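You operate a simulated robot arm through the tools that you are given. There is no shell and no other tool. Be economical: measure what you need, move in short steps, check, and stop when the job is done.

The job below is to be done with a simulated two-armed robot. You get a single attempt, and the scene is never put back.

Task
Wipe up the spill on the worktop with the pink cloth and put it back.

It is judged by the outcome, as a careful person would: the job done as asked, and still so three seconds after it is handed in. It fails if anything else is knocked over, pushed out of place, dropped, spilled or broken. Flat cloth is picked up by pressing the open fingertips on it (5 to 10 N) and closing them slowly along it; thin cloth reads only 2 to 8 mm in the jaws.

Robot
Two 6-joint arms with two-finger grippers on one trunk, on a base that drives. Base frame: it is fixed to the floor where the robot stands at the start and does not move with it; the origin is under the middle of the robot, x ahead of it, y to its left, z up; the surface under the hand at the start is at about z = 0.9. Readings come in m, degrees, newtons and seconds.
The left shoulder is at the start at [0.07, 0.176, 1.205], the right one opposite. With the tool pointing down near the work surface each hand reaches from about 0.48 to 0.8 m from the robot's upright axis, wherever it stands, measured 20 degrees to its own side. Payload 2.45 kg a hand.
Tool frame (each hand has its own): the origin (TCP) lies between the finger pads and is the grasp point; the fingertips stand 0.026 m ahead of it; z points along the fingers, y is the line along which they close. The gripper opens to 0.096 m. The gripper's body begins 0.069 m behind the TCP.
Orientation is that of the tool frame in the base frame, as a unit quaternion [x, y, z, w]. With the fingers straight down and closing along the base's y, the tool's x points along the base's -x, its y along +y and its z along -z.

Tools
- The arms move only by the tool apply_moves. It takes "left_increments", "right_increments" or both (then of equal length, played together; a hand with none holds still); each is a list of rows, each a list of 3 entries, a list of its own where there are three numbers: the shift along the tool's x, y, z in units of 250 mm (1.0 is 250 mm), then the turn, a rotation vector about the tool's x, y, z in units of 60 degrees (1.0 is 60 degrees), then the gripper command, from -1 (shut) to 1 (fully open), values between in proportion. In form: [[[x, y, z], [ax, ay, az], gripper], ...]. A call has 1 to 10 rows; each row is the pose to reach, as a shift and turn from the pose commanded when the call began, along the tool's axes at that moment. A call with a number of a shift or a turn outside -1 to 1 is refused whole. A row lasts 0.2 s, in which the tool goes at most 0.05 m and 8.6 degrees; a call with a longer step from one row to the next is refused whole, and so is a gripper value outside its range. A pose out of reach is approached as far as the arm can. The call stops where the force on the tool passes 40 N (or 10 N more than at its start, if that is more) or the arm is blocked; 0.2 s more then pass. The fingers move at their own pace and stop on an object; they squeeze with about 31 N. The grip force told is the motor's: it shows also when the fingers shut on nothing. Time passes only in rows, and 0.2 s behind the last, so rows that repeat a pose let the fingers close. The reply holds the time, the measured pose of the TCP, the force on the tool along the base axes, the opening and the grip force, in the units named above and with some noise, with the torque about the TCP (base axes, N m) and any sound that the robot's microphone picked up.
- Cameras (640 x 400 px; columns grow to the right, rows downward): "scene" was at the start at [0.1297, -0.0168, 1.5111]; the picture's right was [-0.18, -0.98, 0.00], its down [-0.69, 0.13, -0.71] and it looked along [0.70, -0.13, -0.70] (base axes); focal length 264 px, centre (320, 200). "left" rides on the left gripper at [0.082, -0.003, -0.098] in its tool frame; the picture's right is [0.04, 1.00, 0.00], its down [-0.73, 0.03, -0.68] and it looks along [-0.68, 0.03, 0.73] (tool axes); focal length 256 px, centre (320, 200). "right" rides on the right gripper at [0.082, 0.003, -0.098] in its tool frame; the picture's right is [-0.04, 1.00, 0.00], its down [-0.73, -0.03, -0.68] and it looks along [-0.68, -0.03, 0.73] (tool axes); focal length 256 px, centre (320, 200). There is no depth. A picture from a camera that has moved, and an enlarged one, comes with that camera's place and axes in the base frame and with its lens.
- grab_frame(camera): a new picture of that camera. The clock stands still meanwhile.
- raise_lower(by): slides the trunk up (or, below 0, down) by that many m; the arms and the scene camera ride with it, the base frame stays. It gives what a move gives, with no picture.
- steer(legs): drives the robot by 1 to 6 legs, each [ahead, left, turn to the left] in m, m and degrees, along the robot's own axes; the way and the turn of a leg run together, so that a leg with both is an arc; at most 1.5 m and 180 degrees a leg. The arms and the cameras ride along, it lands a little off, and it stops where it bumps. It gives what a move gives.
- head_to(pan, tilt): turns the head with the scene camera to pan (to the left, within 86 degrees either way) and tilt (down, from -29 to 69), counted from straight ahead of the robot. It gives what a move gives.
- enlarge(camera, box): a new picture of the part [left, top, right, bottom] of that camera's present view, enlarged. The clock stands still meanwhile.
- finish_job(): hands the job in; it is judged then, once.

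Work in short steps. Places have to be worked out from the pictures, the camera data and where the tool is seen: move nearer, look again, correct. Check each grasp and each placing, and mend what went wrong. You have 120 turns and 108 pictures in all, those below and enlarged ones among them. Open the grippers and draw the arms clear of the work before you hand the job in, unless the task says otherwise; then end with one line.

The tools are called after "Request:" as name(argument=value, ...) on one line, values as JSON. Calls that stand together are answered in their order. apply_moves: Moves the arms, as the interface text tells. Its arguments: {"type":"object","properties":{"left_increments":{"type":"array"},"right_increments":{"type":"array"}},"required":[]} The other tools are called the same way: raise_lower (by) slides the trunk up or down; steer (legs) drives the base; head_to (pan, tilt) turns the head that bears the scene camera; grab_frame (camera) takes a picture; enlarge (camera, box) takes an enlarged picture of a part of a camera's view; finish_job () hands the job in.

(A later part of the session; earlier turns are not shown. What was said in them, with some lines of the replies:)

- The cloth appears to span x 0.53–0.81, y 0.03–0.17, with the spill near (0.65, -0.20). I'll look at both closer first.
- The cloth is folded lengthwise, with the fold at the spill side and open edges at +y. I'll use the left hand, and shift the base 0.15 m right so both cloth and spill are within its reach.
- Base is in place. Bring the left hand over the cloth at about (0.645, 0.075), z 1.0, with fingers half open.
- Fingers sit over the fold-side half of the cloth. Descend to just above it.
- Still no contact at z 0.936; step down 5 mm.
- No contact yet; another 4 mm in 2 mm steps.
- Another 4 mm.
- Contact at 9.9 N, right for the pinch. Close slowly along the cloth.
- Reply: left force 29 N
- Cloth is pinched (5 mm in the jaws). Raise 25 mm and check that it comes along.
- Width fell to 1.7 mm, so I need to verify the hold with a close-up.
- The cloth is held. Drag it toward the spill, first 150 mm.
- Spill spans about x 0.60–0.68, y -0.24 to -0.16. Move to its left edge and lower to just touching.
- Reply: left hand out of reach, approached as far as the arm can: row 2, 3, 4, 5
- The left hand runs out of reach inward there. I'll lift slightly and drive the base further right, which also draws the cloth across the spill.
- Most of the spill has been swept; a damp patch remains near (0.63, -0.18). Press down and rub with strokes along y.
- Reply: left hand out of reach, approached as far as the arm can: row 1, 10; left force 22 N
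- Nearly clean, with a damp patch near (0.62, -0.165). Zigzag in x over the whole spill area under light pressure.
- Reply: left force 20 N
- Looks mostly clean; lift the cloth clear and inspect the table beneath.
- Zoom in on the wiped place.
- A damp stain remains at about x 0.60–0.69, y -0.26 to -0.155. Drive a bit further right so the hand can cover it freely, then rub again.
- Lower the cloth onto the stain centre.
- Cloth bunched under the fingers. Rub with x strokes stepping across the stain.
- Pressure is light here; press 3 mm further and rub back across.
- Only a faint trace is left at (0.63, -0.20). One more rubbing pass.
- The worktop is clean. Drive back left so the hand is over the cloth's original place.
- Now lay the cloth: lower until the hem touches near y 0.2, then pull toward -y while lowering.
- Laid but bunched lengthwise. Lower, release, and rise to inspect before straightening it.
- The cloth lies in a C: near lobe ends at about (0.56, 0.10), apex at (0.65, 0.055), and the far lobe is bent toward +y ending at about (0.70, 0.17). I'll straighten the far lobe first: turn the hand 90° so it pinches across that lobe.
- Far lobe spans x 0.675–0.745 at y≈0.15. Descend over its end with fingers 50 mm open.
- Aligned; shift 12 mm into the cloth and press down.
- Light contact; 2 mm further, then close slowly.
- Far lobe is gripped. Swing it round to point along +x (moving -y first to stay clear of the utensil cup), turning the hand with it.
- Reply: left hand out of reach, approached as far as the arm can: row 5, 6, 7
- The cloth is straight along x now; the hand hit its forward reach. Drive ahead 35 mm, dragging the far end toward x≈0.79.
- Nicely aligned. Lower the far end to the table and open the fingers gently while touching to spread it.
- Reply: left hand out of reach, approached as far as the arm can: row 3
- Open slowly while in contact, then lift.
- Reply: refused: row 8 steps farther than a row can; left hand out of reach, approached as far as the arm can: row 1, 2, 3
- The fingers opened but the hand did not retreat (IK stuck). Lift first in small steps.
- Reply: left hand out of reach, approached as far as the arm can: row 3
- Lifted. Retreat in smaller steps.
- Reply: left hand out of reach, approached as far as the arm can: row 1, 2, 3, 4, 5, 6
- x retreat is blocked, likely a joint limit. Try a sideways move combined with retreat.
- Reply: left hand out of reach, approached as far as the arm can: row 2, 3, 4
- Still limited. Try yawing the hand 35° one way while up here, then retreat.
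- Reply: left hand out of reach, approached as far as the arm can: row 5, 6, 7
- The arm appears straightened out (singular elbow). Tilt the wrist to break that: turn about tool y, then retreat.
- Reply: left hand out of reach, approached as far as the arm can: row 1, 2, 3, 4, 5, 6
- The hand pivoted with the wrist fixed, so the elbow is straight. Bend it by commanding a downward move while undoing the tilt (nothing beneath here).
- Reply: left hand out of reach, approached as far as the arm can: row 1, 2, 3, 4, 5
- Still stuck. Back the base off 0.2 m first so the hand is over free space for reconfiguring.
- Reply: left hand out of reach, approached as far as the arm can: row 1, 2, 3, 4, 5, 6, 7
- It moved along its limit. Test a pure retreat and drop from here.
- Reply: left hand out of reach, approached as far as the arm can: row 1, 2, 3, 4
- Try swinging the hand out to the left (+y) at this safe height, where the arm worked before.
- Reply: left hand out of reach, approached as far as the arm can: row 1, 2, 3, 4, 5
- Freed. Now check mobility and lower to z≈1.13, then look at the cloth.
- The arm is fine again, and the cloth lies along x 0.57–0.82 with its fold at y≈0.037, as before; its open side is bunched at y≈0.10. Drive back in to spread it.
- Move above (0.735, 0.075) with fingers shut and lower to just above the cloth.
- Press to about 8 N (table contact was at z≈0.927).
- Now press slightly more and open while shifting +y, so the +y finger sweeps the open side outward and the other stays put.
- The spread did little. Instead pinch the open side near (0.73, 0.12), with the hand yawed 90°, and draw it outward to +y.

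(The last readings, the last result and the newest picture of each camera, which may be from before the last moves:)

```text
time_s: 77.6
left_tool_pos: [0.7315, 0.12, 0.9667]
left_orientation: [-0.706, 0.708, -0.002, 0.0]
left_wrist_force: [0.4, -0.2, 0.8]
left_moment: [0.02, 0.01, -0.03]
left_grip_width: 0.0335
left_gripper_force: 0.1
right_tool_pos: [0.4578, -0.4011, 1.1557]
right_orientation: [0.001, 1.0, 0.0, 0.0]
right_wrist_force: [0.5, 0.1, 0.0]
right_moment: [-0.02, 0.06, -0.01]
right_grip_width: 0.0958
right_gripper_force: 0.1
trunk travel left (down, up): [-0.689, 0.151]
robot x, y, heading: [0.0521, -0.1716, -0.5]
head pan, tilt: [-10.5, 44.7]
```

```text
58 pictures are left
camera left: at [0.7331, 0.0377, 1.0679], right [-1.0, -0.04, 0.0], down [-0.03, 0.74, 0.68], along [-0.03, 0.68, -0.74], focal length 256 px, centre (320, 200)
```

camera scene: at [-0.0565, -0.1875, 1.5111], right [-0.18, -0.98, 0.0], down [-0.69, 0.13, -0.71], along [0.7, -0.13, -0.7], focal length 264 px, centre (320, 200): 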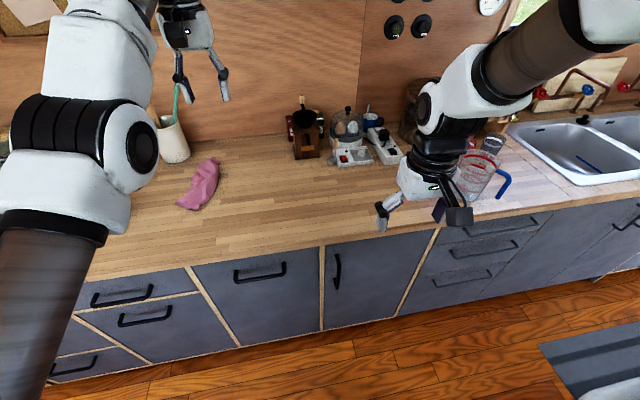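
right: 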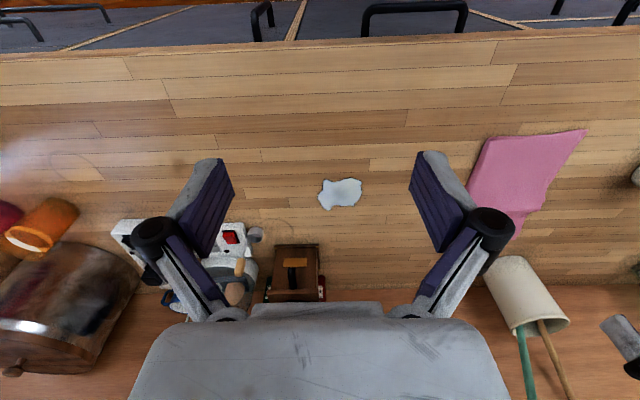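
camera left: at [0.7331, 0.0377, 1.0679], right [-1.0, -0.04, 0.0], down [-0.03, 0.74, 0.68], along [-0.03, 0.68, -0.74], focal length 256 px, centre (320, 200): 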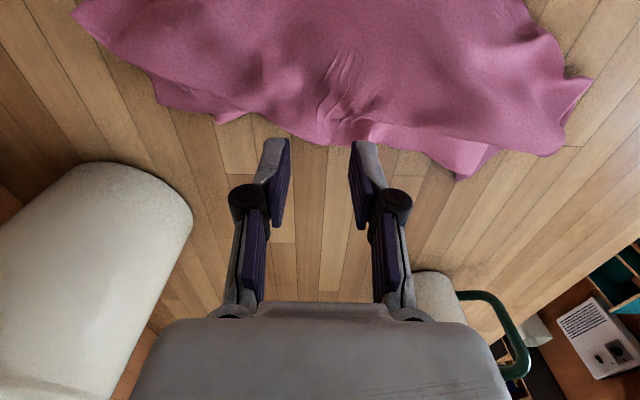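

The open edge is at y≈0.13–0.155 against about 0.17 originally. Pinch just inside the edge: shift 12 mm in and press down.

Request:
apply_moves(left_increments=[[[0.048, 0, 0.06], [0, 0, 0], -0.3], [[0.048, 0, 0.12], [0, 0, 0], -0.3], [[0.048, 0, 0.15], [0, 0, 0], -0.3], [[0.048, 0, 0.16], [0, 0, 0], -0.3]])

```text
time_s: 78.6
left_tool_pos: [0.7304, 0.1059, 0.9293]
left_orientation: [-0.706, 0.708, -0.001, -0.002]
left_wrist_force: [1.2, 0.1, 1.0]
left_moment: [0.01, 0.04, 0.0]
left_grip_width: 0.0334
left_gripper_force: 0.0
right_tool_pos: [0.4557, -0.4007, 1.1558]
right_orientation: [0.001, 1.0, -0.001, 0.0]
right_wrist_force: [0.1, -0.4, 0.2]
right_moment: [0.0, -0.01, -0.02]
right_grip_width: 0.0961
right_gripper_force: 0.1
trunk travel left (down, up): [-0.689, 0.151]
robot x, y, heading: [0.0504, -0.1678, -0.1]
head pan, tilt: [-10.5, 44.7]
```

Press 3 mm more, close slowly, then draw +y 35 mm.

Request:
apply_moves(left_increments=[[[0, 0, 0.01], [0, 0, 0], -0.3], [[0, 0, 0.012], [0, 0, 0], -0.5], [[0, 0, 0.012], [0, 0, 0], -0.7], [[0, 0, 0.01], [0, 0, 0], -0.85], [[0, 0, 0.008], [0, 0, 0], -1], [[0, 0, 0.006], [0, 0, 0], -1], [[0, 0, -0.01], [0, 0, 0], -1], [[-0.07, 0, -0.02], [0, 0, 0], -1], [[-0.14, 0, -0.02], [0, 0, 0], -1]])

Request:
grab_frame(camera="left")

```text
time_s: 80.6
left_tool_pos: [0.7315, 0.143, 0.9346]
left_orientation: [-0.706, 0.708, -0.001, -0.002]
left_wrist_force: [-0.2, 0.4, -1.1]
left_moment: [-0.05, 0.01, -0.01]
left_grip_width: 0.0051
left_gripper_force: 34.4
right_tool_pos: [0.4576, -0.4018, 1.1561]
right_orientation: [0.002, 1.0, 0.001, 0.0]
right_wrist_force: [-0.1, 1.1, 0.3]
right_moment: [0.02, -0.02, 0.01]
right_grip_width: 0.096
right_gripper_force: 0.0
trunk travel left (down, up): [-0.689, 0.151]
robot x, y, heading: [0.0514, -0.1712, -0.3]
head pan, tilt: [-10.5, 44.7]
```

```text
57 pictures are left
camera left: at [0.733, 0.0603, 1.0339], right [-1.0, -0.04, 0.0], down [-0.03, 0.74, 0.68], along [-0.03, 0.68, -0.74], focal length 256 px, centre (320, 200)
```

left: 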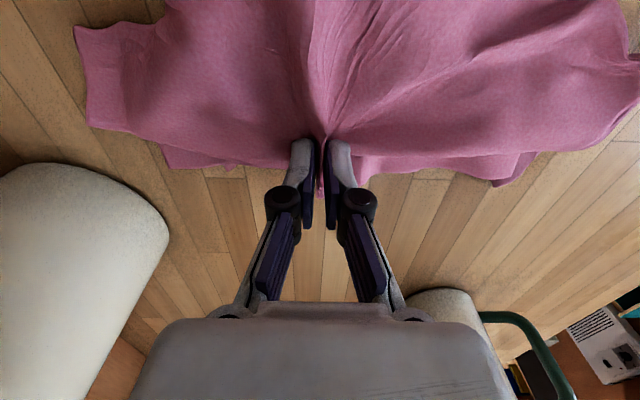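

That worked well; pull 10 mm more, open gently, and lift off.

Request:
apply_moves(left_increments=[[[-0.04, 0, 0.0], [0, 0, 0], -1], [[-0.04, 0, 0.02], [0, 0, 0], -1], [[-0.04, 0, 0.026], [0, 0, 0], -0.8], [[-0.04, 0, 0.026], [0, 0, 0], -0.5], [[-0.04, 0, 0.026], [0, 0, 0], -0.2], [[-0.04, 0, -0.1], [0, 0, 0], -0.2], [[-0.04, 0, -0.25], [0, 0, 0], -0.2], [[-0.02, 0.08, -0.4], [0, 0, 0], -0.2], [[0, 0.2, -0.55], [0, 0, 0], -0.2], [[0, 0.34, -0.68], [0, 0, 0], -0.2]])

Request:
apply_moves(left_increments=[[[0, 0.15, -0.05], [0, 0, 0.14], -0.2], [[0, 0.3, -0.1], [0, 0, 0.28], -0.2], [[0, 0.45, -0.1], [0, 0, 0.42], -0.2], [[0, 0.55, -0.1], [0, 0, 0.56], -0.2], [[0, 0.6, -0.1], [0, 0, 0.7], -0.2], [[0, 0.6, -0.1], [0, 0, 0.84], -0.2], [[0, 0.6, -0.1], [0, 0, 0.98], -0.2]])

Request:
enlarge(camera="scene", box=[120, 150, 260, 290])

Request:
grab_frame(camera="left")

```text
time_s: 82.8
left_tool_pos: [0.6435, 0.1443, 1.1052]
left_orientation: [-0.705, 0.709, -0.002, -0.001]
left_wrist_force: [0.2, 1.0, 1.0]
left_moment: [0.05, -0.01, -0.01]
left_grip_width: 0.0384
left_gripper_force: 0.0
right_tool_pos: [0.4537, -0.4012, 1.1576]
right_orientation: [0.001, 1.0, 0.0, 0.001]
right_wrist_force: [-0.3, -0.3, 0.4]
right_moment: [0.0, -0.04, -0.02]
right_grip_width: 0.096
right_gripper_force: 0.0
trunk travel left (down, up): [-0.689, 0.151]
robot x, y, heading: [0.054, -0.1703, -0.1]
head pan, tilt: [-10.5, 44.7]
```

```text
time_s: 84.4
left_tool_pos: [0.4953, 0.142, 1.1293]
left_orientation: [-0.266, 0.964, -0.003, -0.001]
left_wrist_force: [-1.0, 0.1, 0.7]
left_moment: [0.03, 0.01, -0.01]
left_grip_width: 0.0382
left_gripper_force: 0.0
right_tool_pos: [0.4561, -0.4018, 1.1557]
right_orientation: [0.002, 1.0, 0.0, 0.0]
right_wrist_force: [-0.2, -1.0, 0.3]
right_moment: [-0.01, 0.03, -0.01]
right_grip_width: 0.0961
right_gripper_force: 0.1
trunk travel left (down, up): [-0.689, 0.151]
robot x, y, heading: [0.0535, -0.1711, -0.2]
head pan, tilt: [-10.5, 44.7]
```

```text
2.86 times, centred on (190, 220) of scene
camera zoom: at [0.1817, -0.1883, 1.5111], right [-0.19, -0.98, 0.0], down [-0.69, 0.13, -0.71], along [0.7, -0.13, -0.7], focal length 755 px, centre (691, 143)
```

zoom: 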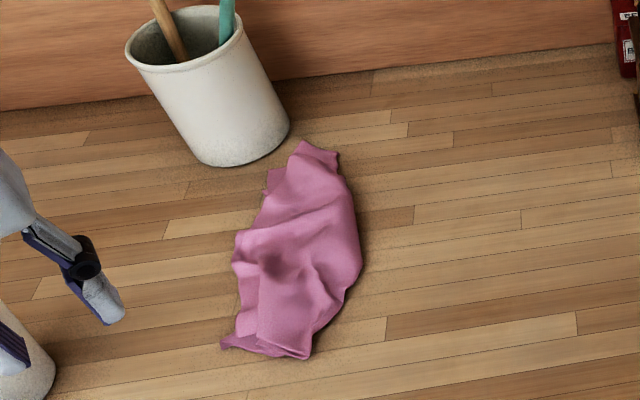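

```text
55 pictures are left
camera left: at [0.4264, 0.0976, 1.2286], right [-0.55, 0.84, 0.0], down [0.61, 0.4, 0.68], along [0.57, 0.37, -0.74], focal length 256 px, centre (320, 200)
```

left: 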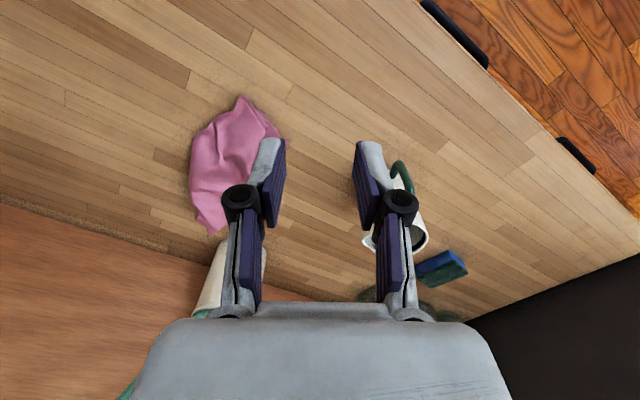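

The cloth is now nearly flat, occupying about x 0.585–0.84, y 0.05–0.175, i.e. ~4 cm too far back. I'll pinch the near end and draw it toward -x; first turn the hand back square.

Request:
apply_moves(left_increments=[[[0, 0, 0], [0, 0, 0.13], -0.1], [[0, 0, 0], [0, 0, 0.26], -0.1], [[0, 0, 0], [0, 0, 0.39], -0.1], [[0, 0, 0], [0, 0, 0.515], 0]])

Request:
apply_moves(left_increments=[[[-0.12, -0.03, 0.1], [0, 0, 0], 0], [[-0.24, -0.06, 0.2], [0, 0, 0], 0], [[-0.36, -0.09, 0.3], [0, 0, 0], 0], [[-0.46, -0.1, 0.4], [0, 0, 0], 0], [[-0.46, -0.1, 0.55], [0, 0, 0], 0], [[-0.46, -0.1, 0.7], [0, 0, 0], 0]])

Request:
grab_frame(camera="left")

```text
time_s: 85.4
left_tool_pos: [0.4952, 0.1435, 1.1293]
left_orientation: [0.0, 1.0, -0.002, 0.0]
left_wrist_force: [-1.1, 0.4, 0.0]
left_moment: [0.02, 0.02, 0.0]
left_grip_width: 0.048
left_gripper_force: 0.1
right_tool_pos: [0.4568, -0.402, 1.1552]
right_orientation: [0.002, 1.0, 0.0, 0.0]
right_wrist_force: [0.4, 0.1, -0.4]
right_moment: [0.01, 0.0, 0.02]
right_grip_width: 0.0959
right_gripper_force: 0.0
trunk travel left (down, up): [-0.689, 0.151]
robot x, y, heading: [0.0583, -0.1712, -0.2]
head pan, tilt: [-10.5, 44.7]
```

```text
time_s: 86.8
left_tool_pos: [0.6111, 0.1179, 0.9546]
left_orientation: [-0.001, 1.0, -0.002, 0.0]
left_wrist_force: [0.6, 0.6, 0.1]
left_moment: [0.04, 0.01, -0.01]
left_grip_width: 0.048
left_gripper_force: 0.1
right_tool_pos: [0.4581, -0.4021, 1.1557]
right_orientation: [0.001, 1.0, 0.0, 0.001]
right_wrist_force: [0.6, -0.5, -0.2]
right_moment: [-0.02, 0.02, 0.0]
right_grip_width: 0.0962
right_gripper_force: 0.1
trunk travel left (down, up): [-0.689, 0.151]
robot x, y, heading: [0.0514, -0.1725, -0.5]
head pan, tilt: [-10.5, 44.7]
```

```text
54 pictures are left
camera left: at [0.5283, 0.1136, 1.0551], right [-0.04, 1.0, 0.0], down [0.73, 0.03, 0.68], along [0.68, 0.03, -0.73], focal length 256 px, centre (320, 200)
```

left: 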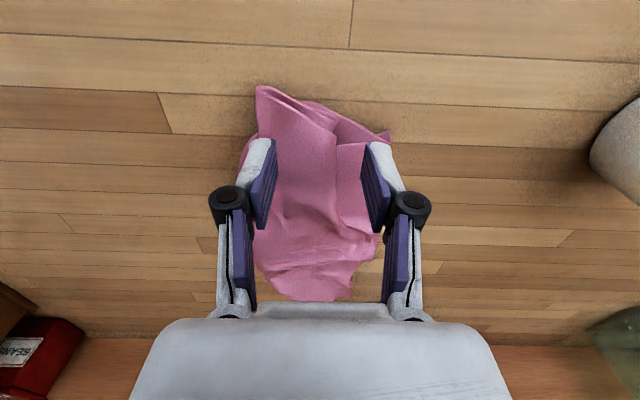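

Well placed at the near end. Press down.

Request:
apply_moves(left_increments=[[[0, 0, 0.05], [0, 0, 0], 0], [[0, 0, 0.09], [0, 0, 0], 0], [[0, 0, 0.104], [0, 0, 0], 0], [[0, 0, 0.112], [0, 0, 0], 0]])

```text
time_s: 87.8
left_tool_pos: [0.6105, 0.1179, 0.9267]
left_orientation: [-0.001, 1.0, -0.001, 0.001]
left_wrist_force: [-1.2, -0.2, 3.7]
left_moment: [0.08, -0.03, -0.02]
left_grip_width: 0.0488
left_gripper_force: 0.6
right_tool_pos: [0.4551, -0.4033, 1.1555]
right_orientation: [0.002, 1.0, 0.0, 0.0]
right_wrist_force: [-0.4, -0.3, 0.1]
right_moment: [-0.02, 0.03, 0.0]
right_grip_width: 0.0958
right_gripper_force: 0.1
trunk travel left (down, up): [-0.689, 0.151]
robot x, y, heading: [0.0516, -0.1726, -0.2]
head pan, tilt: [-10.5, 44.7]
```

Contact. Close slowly and draw 50 mm toward -x and 12 mm toward -y.

Request:
apply_moves(left_increments=[[[0, 0, 0.006], [0, 0, 0], -0.2], [[0, 0, 0.006], [0, 0, 0], -0.4], [[0, 0, 0.006], [0, 0, 0], -0.6], [[0, 0, 0.004], [0, 0, 0], -0.8], [[0, 0, 0.002], [0, 0, 0], -1], [[0, 0, 0.0], [0, 0, 0], -1], [[0.0, 0, -0.02], [0, 0, 0], -1], [[0.07, -0.02, -0.03], [0, 0, 0], -1], [[0.14, -0.04, -0.03], [0, 0, 0], -1], [[0.2, -0.05, -0.03], [0, 0, 0], -1]])

Request:
grab_frame(camera="left")

Request:
enlarge(camera="scene", box=[120, 150, 260, 290])

```text
time_s: 90.0
left_tool_pos: [0.5601, 0.105, 0.933]
left_orientation: [-0.001, 1.0, -0.003, 0.0]
left_wrist_force: [0.4, 0.1, -0.2]
left_moment: [-0.02, -0.02, -0.02]
left_grip_width: 0.0051
left_gripper_force: 29.2
right_tool_pos: [0.4571, -0.4014, 1.1565]
right_orientation: [0.002, 1.0, 0.0, 0.0]
right_wrist_force: [-0.4, 0.4, -0.2]
right_moment: [0.03, -0.02, -0.02]
right_grip_width: 0.0961
right_gripper_force: 0.1
trunk travel left (down, up): [-0.689, 0.151]
robot x, y, heading: [0.0513, -0.1707, -0.3]
head pan, tilt: [-10.5, 44.7]
```

```text
53 pictures are left
camera left: at [0.4779, 0.1009, 1.0334], right [-0.04, 1.0, 0.0], down [0.73, 0.03, 0.68], along [0.68, 0.03, -0.73], focal length 256 px, centre (320, 200)
```

left: 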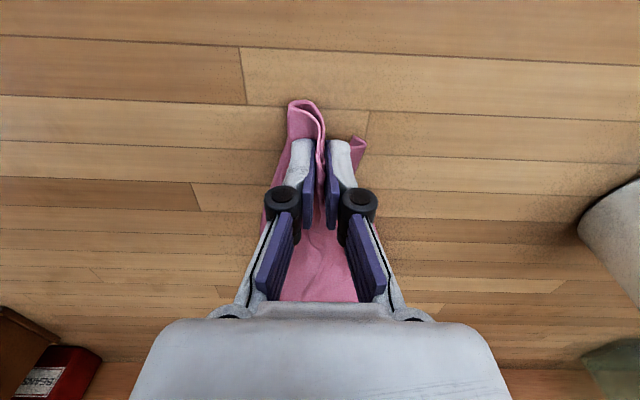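

```text
2.86 times, centred on (190, 220) of scene
camera zoom: at [0.182, -0.188, 1.5111], right [-0.19, -0.98, 0.0], down [-0.69, 0.13, -0.71], along [0.7, -0.13, -0.7], focal length 755 px, centre (691, 143)
```

zoom: 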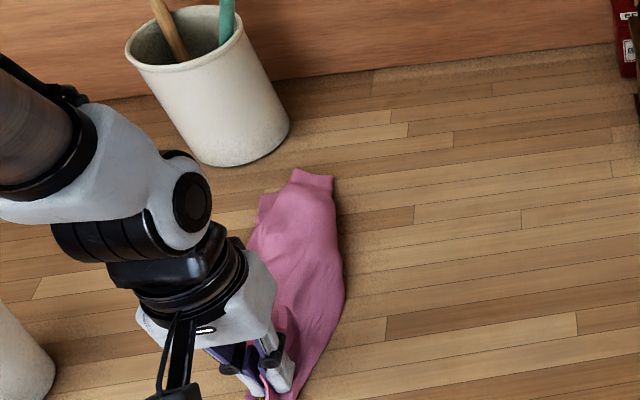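

Far end now at x≈0.80. Press and open wide to spread the near end, then lift.

Request:
apply_moves(left_increments=[[[0, 0, 0.02], [0, 0, 0], -1], [[0, 0, 0.032], [0, 0, 0], -0.8], [[0, 0, 0.034], [0, 0, 0], -0.5], [[0, 0, 0.036], [0, 0, 0], -0.2], [[0, 0, 0.036], [0, 0, 0], 0.1], [[0, 0, 0.036], [0, 0, 0], 0.4], [[0, 0, 0.036], [0, 0, 0], 0.5], [[0, 0, -0.1], [0, 0, 0], 0.5], [[0.02, 0, -0.28], [0, 0, 0], 0.5], [[0.1, 0, -0.45], [0, 0, 0], 0.5]])

Request:
apply_moves(left_increments=[[[0.1, 0.1, -0.1], [0, 0, 0], 0.5], [[0.12, 0.2, -0.2], [0, 0, 0], 0.5], [[0.12, 0.36, -0.24], [0, 0, 0], 0.5], [[0.12, 0.52, -0.24], [0, 0, 0], 0.5]])

Request:
enlarge(camera="scene", box=[100, 150, 260, 290])

```text
time_s: 92.2
left_tool_pos: [0.5342, 0.1059, 1.0477]
left_orientation: [-0.001, 1.0, -0.001, 0.001]
left_wrist_force: [-0.4, 0.4, 0.6]
left_moment: [-0.02, -0.01, 0.01]
left_grip_width: 0.072
left_gripper_force: 0.1
right_tool_pos: [0.4551, -0.4032, 1.1564]
right_orientation: [0.002, 1.0, -0.001, 0.002]
right_wrist_force: [-1.4, -0.1, 1.0]
right_moment: [-0.02, -0.03, -0.01]
right_grip_width: 0.0958
right_gripper_force: 0.1
trunk travel left (down, up): [-0.689, 0.151]
robot x, y, heading: [0.059, -0.1684, -0.2]
head pan, tilt: [-10.5, 44.7]
```

```text
time_s: 93.2
left_tool_pos: [0.5068, 0.237, 1.106]
left_orientation: [0.0, 1.0, -0.003, 0.0]
left_wrist_force: [-1.3, -0.2, 0.1]
left_moment: [-0.03, 0.0, -0.01]
left_grip_width: 0.0716
left_gripper_force: 0.1
right_tool_pos: [0.4559, -0.3989, 1.1583]
right_orientation: [0.002, 1.0, -0.001, 0.001]
right_wrist_force: [-0.4, 0.0, 0.7]
right_moment: [-0.07, -0.03, 0.0]
right_grip_width: 0.0959
right_gripper_force: 0.0
trunk travel left (down, up): [-0.689, 0.151]
robot x, y, heading: [0.0549, -0.1712, -0.5]
head pan, tilt: [-10.5, 44.7]
```

```text
2.86 times, centred on (180, 220) of scene
camera zoom: at [0.181, -0.1842, 1.5112], right [-0.19, -0.98, 0.0], down [-0.69, 0.13, -0.71], along [0.7, -0.13, -0.7], focal length 755 px, centre (720, 143)
```

zoom: 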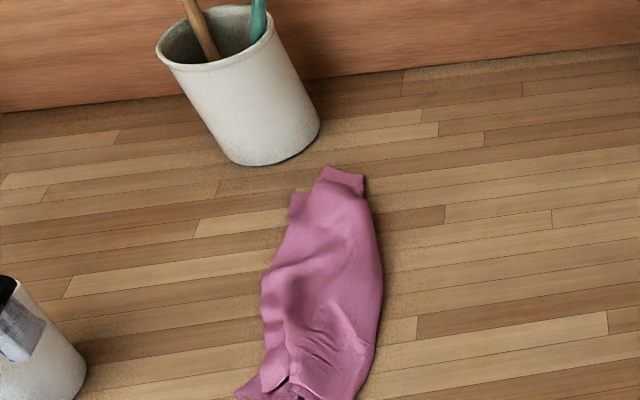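

Check the whole scene and the near end.

Request:
enlarge(camera="scene", box=[60, 180, 300, 330])

Request:
grab_frame(camera="scene")

```text
2.67 times, centred on (180, 255) of scene
camera zoom: at [0.181, -0.1842, 1.5112], right [-0.19, -0.98, 0.0], down [-0.69, 0.13, -0.71], along [0.7, -0.13, -0.7], focal length 705 px, centre (693, 53)
```

zoom: 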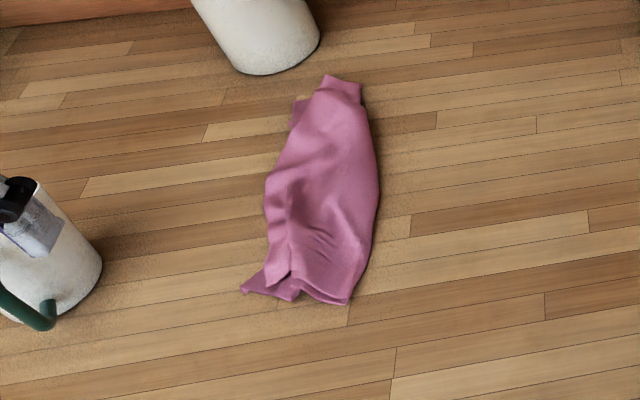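

```text
49 pictures are left
camera scene: at [0.181, -0.1842, 1.5112], right [-0.19, -0.98, 0.0], down [-0.69, 0.13, -0.71], along [0.7, -0.13, -0.7], focal length 264 px, centre (320, 200)
```

scene: 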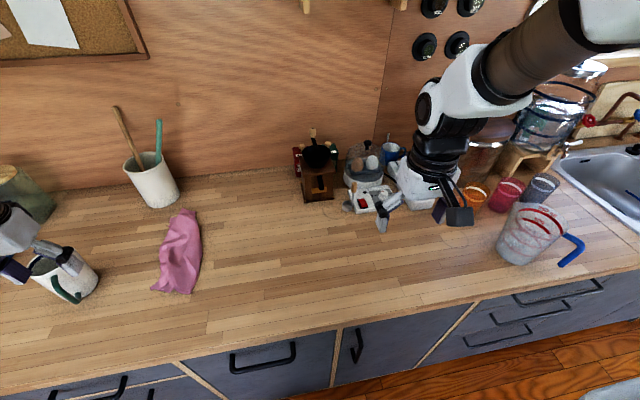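

The cloth lies at x 0.53–0.80, y 0.06–0.17, essentially its original place. A final check of the wiped area.

Request:
enlarge(camera="scene", box=[190, 170, 390, 300])

```text
3.08 times, centred on (290, 235) of scene
camera zoom: at [0.181, -0.1842, 1.5112], right [-0.19, -0.98, 0.0], down [-0.69, 0.13, -0.71], along [0.7, -0.13, -0.7], focal length 813 px, centre (412, 92)
```

zoom: 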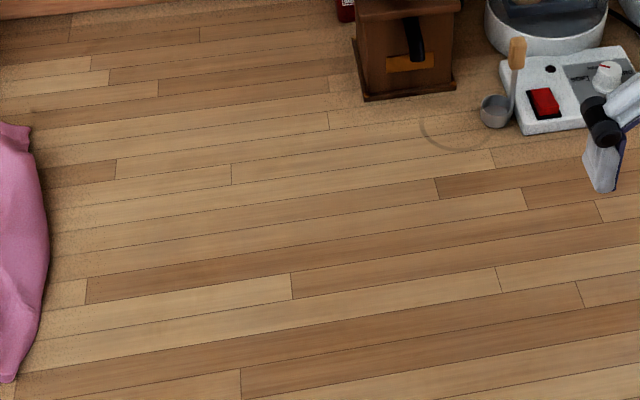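

Clean, and nothing else is disturbed. Raise the left hand clear, open it, and back the robot off.

Request:
apply_moves(left_increments=[[[0, 0, -0.15], [0, 0, 0], 0.5], [[0, 0, -0.3], [0, 0, 0], 1], [[0, 0, -0.4], [0, 0, 0], 1]])

Request:
steer(legs=[[-0.2, 0, 0]])

Request:
grab_frame(camera="scene")

```text
time_s: 94.0
left_tool_pos: [0.5051, 0.2348, 1.2053]
left_orientation: [-0.001, 1.0, -0.002, -0.001]
left_wrist_force: [-0.3, 0.0, -0.3]
left_moment: [0.0, 0.0, 0.0]
left_grip_width: 0.0958
left_gripper_force: 0.0
right_tool_pos: [0.4563, -0.4017, 1.1571]
right_orientation: [0.002, 1.0, 0.001, 0.0]
right_wrist_force: [-0.1, 0.9, 0.2]
right_moment: [0.01, 0.0, 0.02]
right_grip_width: 0.0961
right_gripper_force: 0.0
trunk travel left (down, up): [-0.689, 0.151]
robot x, y, heading: [0.0501, -0.171, -0.3]
head pan, tilt: [-10.5, 44.7]
```

```text
time_s: 95.6
left_tool_pos: [0.309, 0.2365, 1.2038]
left_orientation: [-0.001, 1.0, -0.001, -0.002]
left_wrist_force: [-0.1, -0.7, 0.3]
left_moment: [0.0, 0.03, 0.0]
left_grip_width: 0.0958
left_gripper_force: 0.1
right_tool_pos: [0.2585, -0.3998, 1.1553]
right_orientation: [0.001, 1.0, 0.001, 0.001]
right_wrist_force: [0.2, 0.3, -0.8]
right_moment: [-0.02, -0.01, 0.03]
right_grip_width: 0.0959
right_gripper_force: 0.2
trunk travel left (down, up): [-0.689, 0.151]
robot x, y, heading: [-0.1508, -0.1707, -0.2]
head pan, tilt: [-10.5, 44.7]
```

```text
47 pictures are left
camera scene: at [-0.0149, -0.1872, 1.5109], right [-0.19, -0.98, 0.0], down [-0.69, 0.13, -0.71], along [0.7, -0.13, -0.7], focal length 264 px, centre (320, 200)
```

scene: 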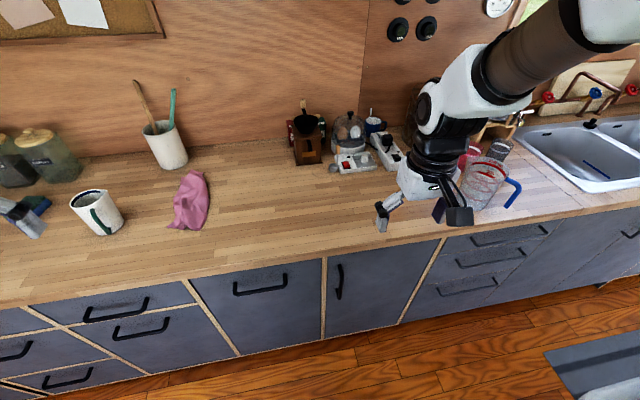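

The spill is gone, the cloth is back in place, and the other objects are undisturbed; handing in.

Request:
finish_job()

```text
The job is handed in.
```

I wiped up the spill with the pink cloth and put the cloth back within about 2 cm of where it was, slightly creased and about 3 cm narrower than before; nothing else on the worktop looks disturbed.
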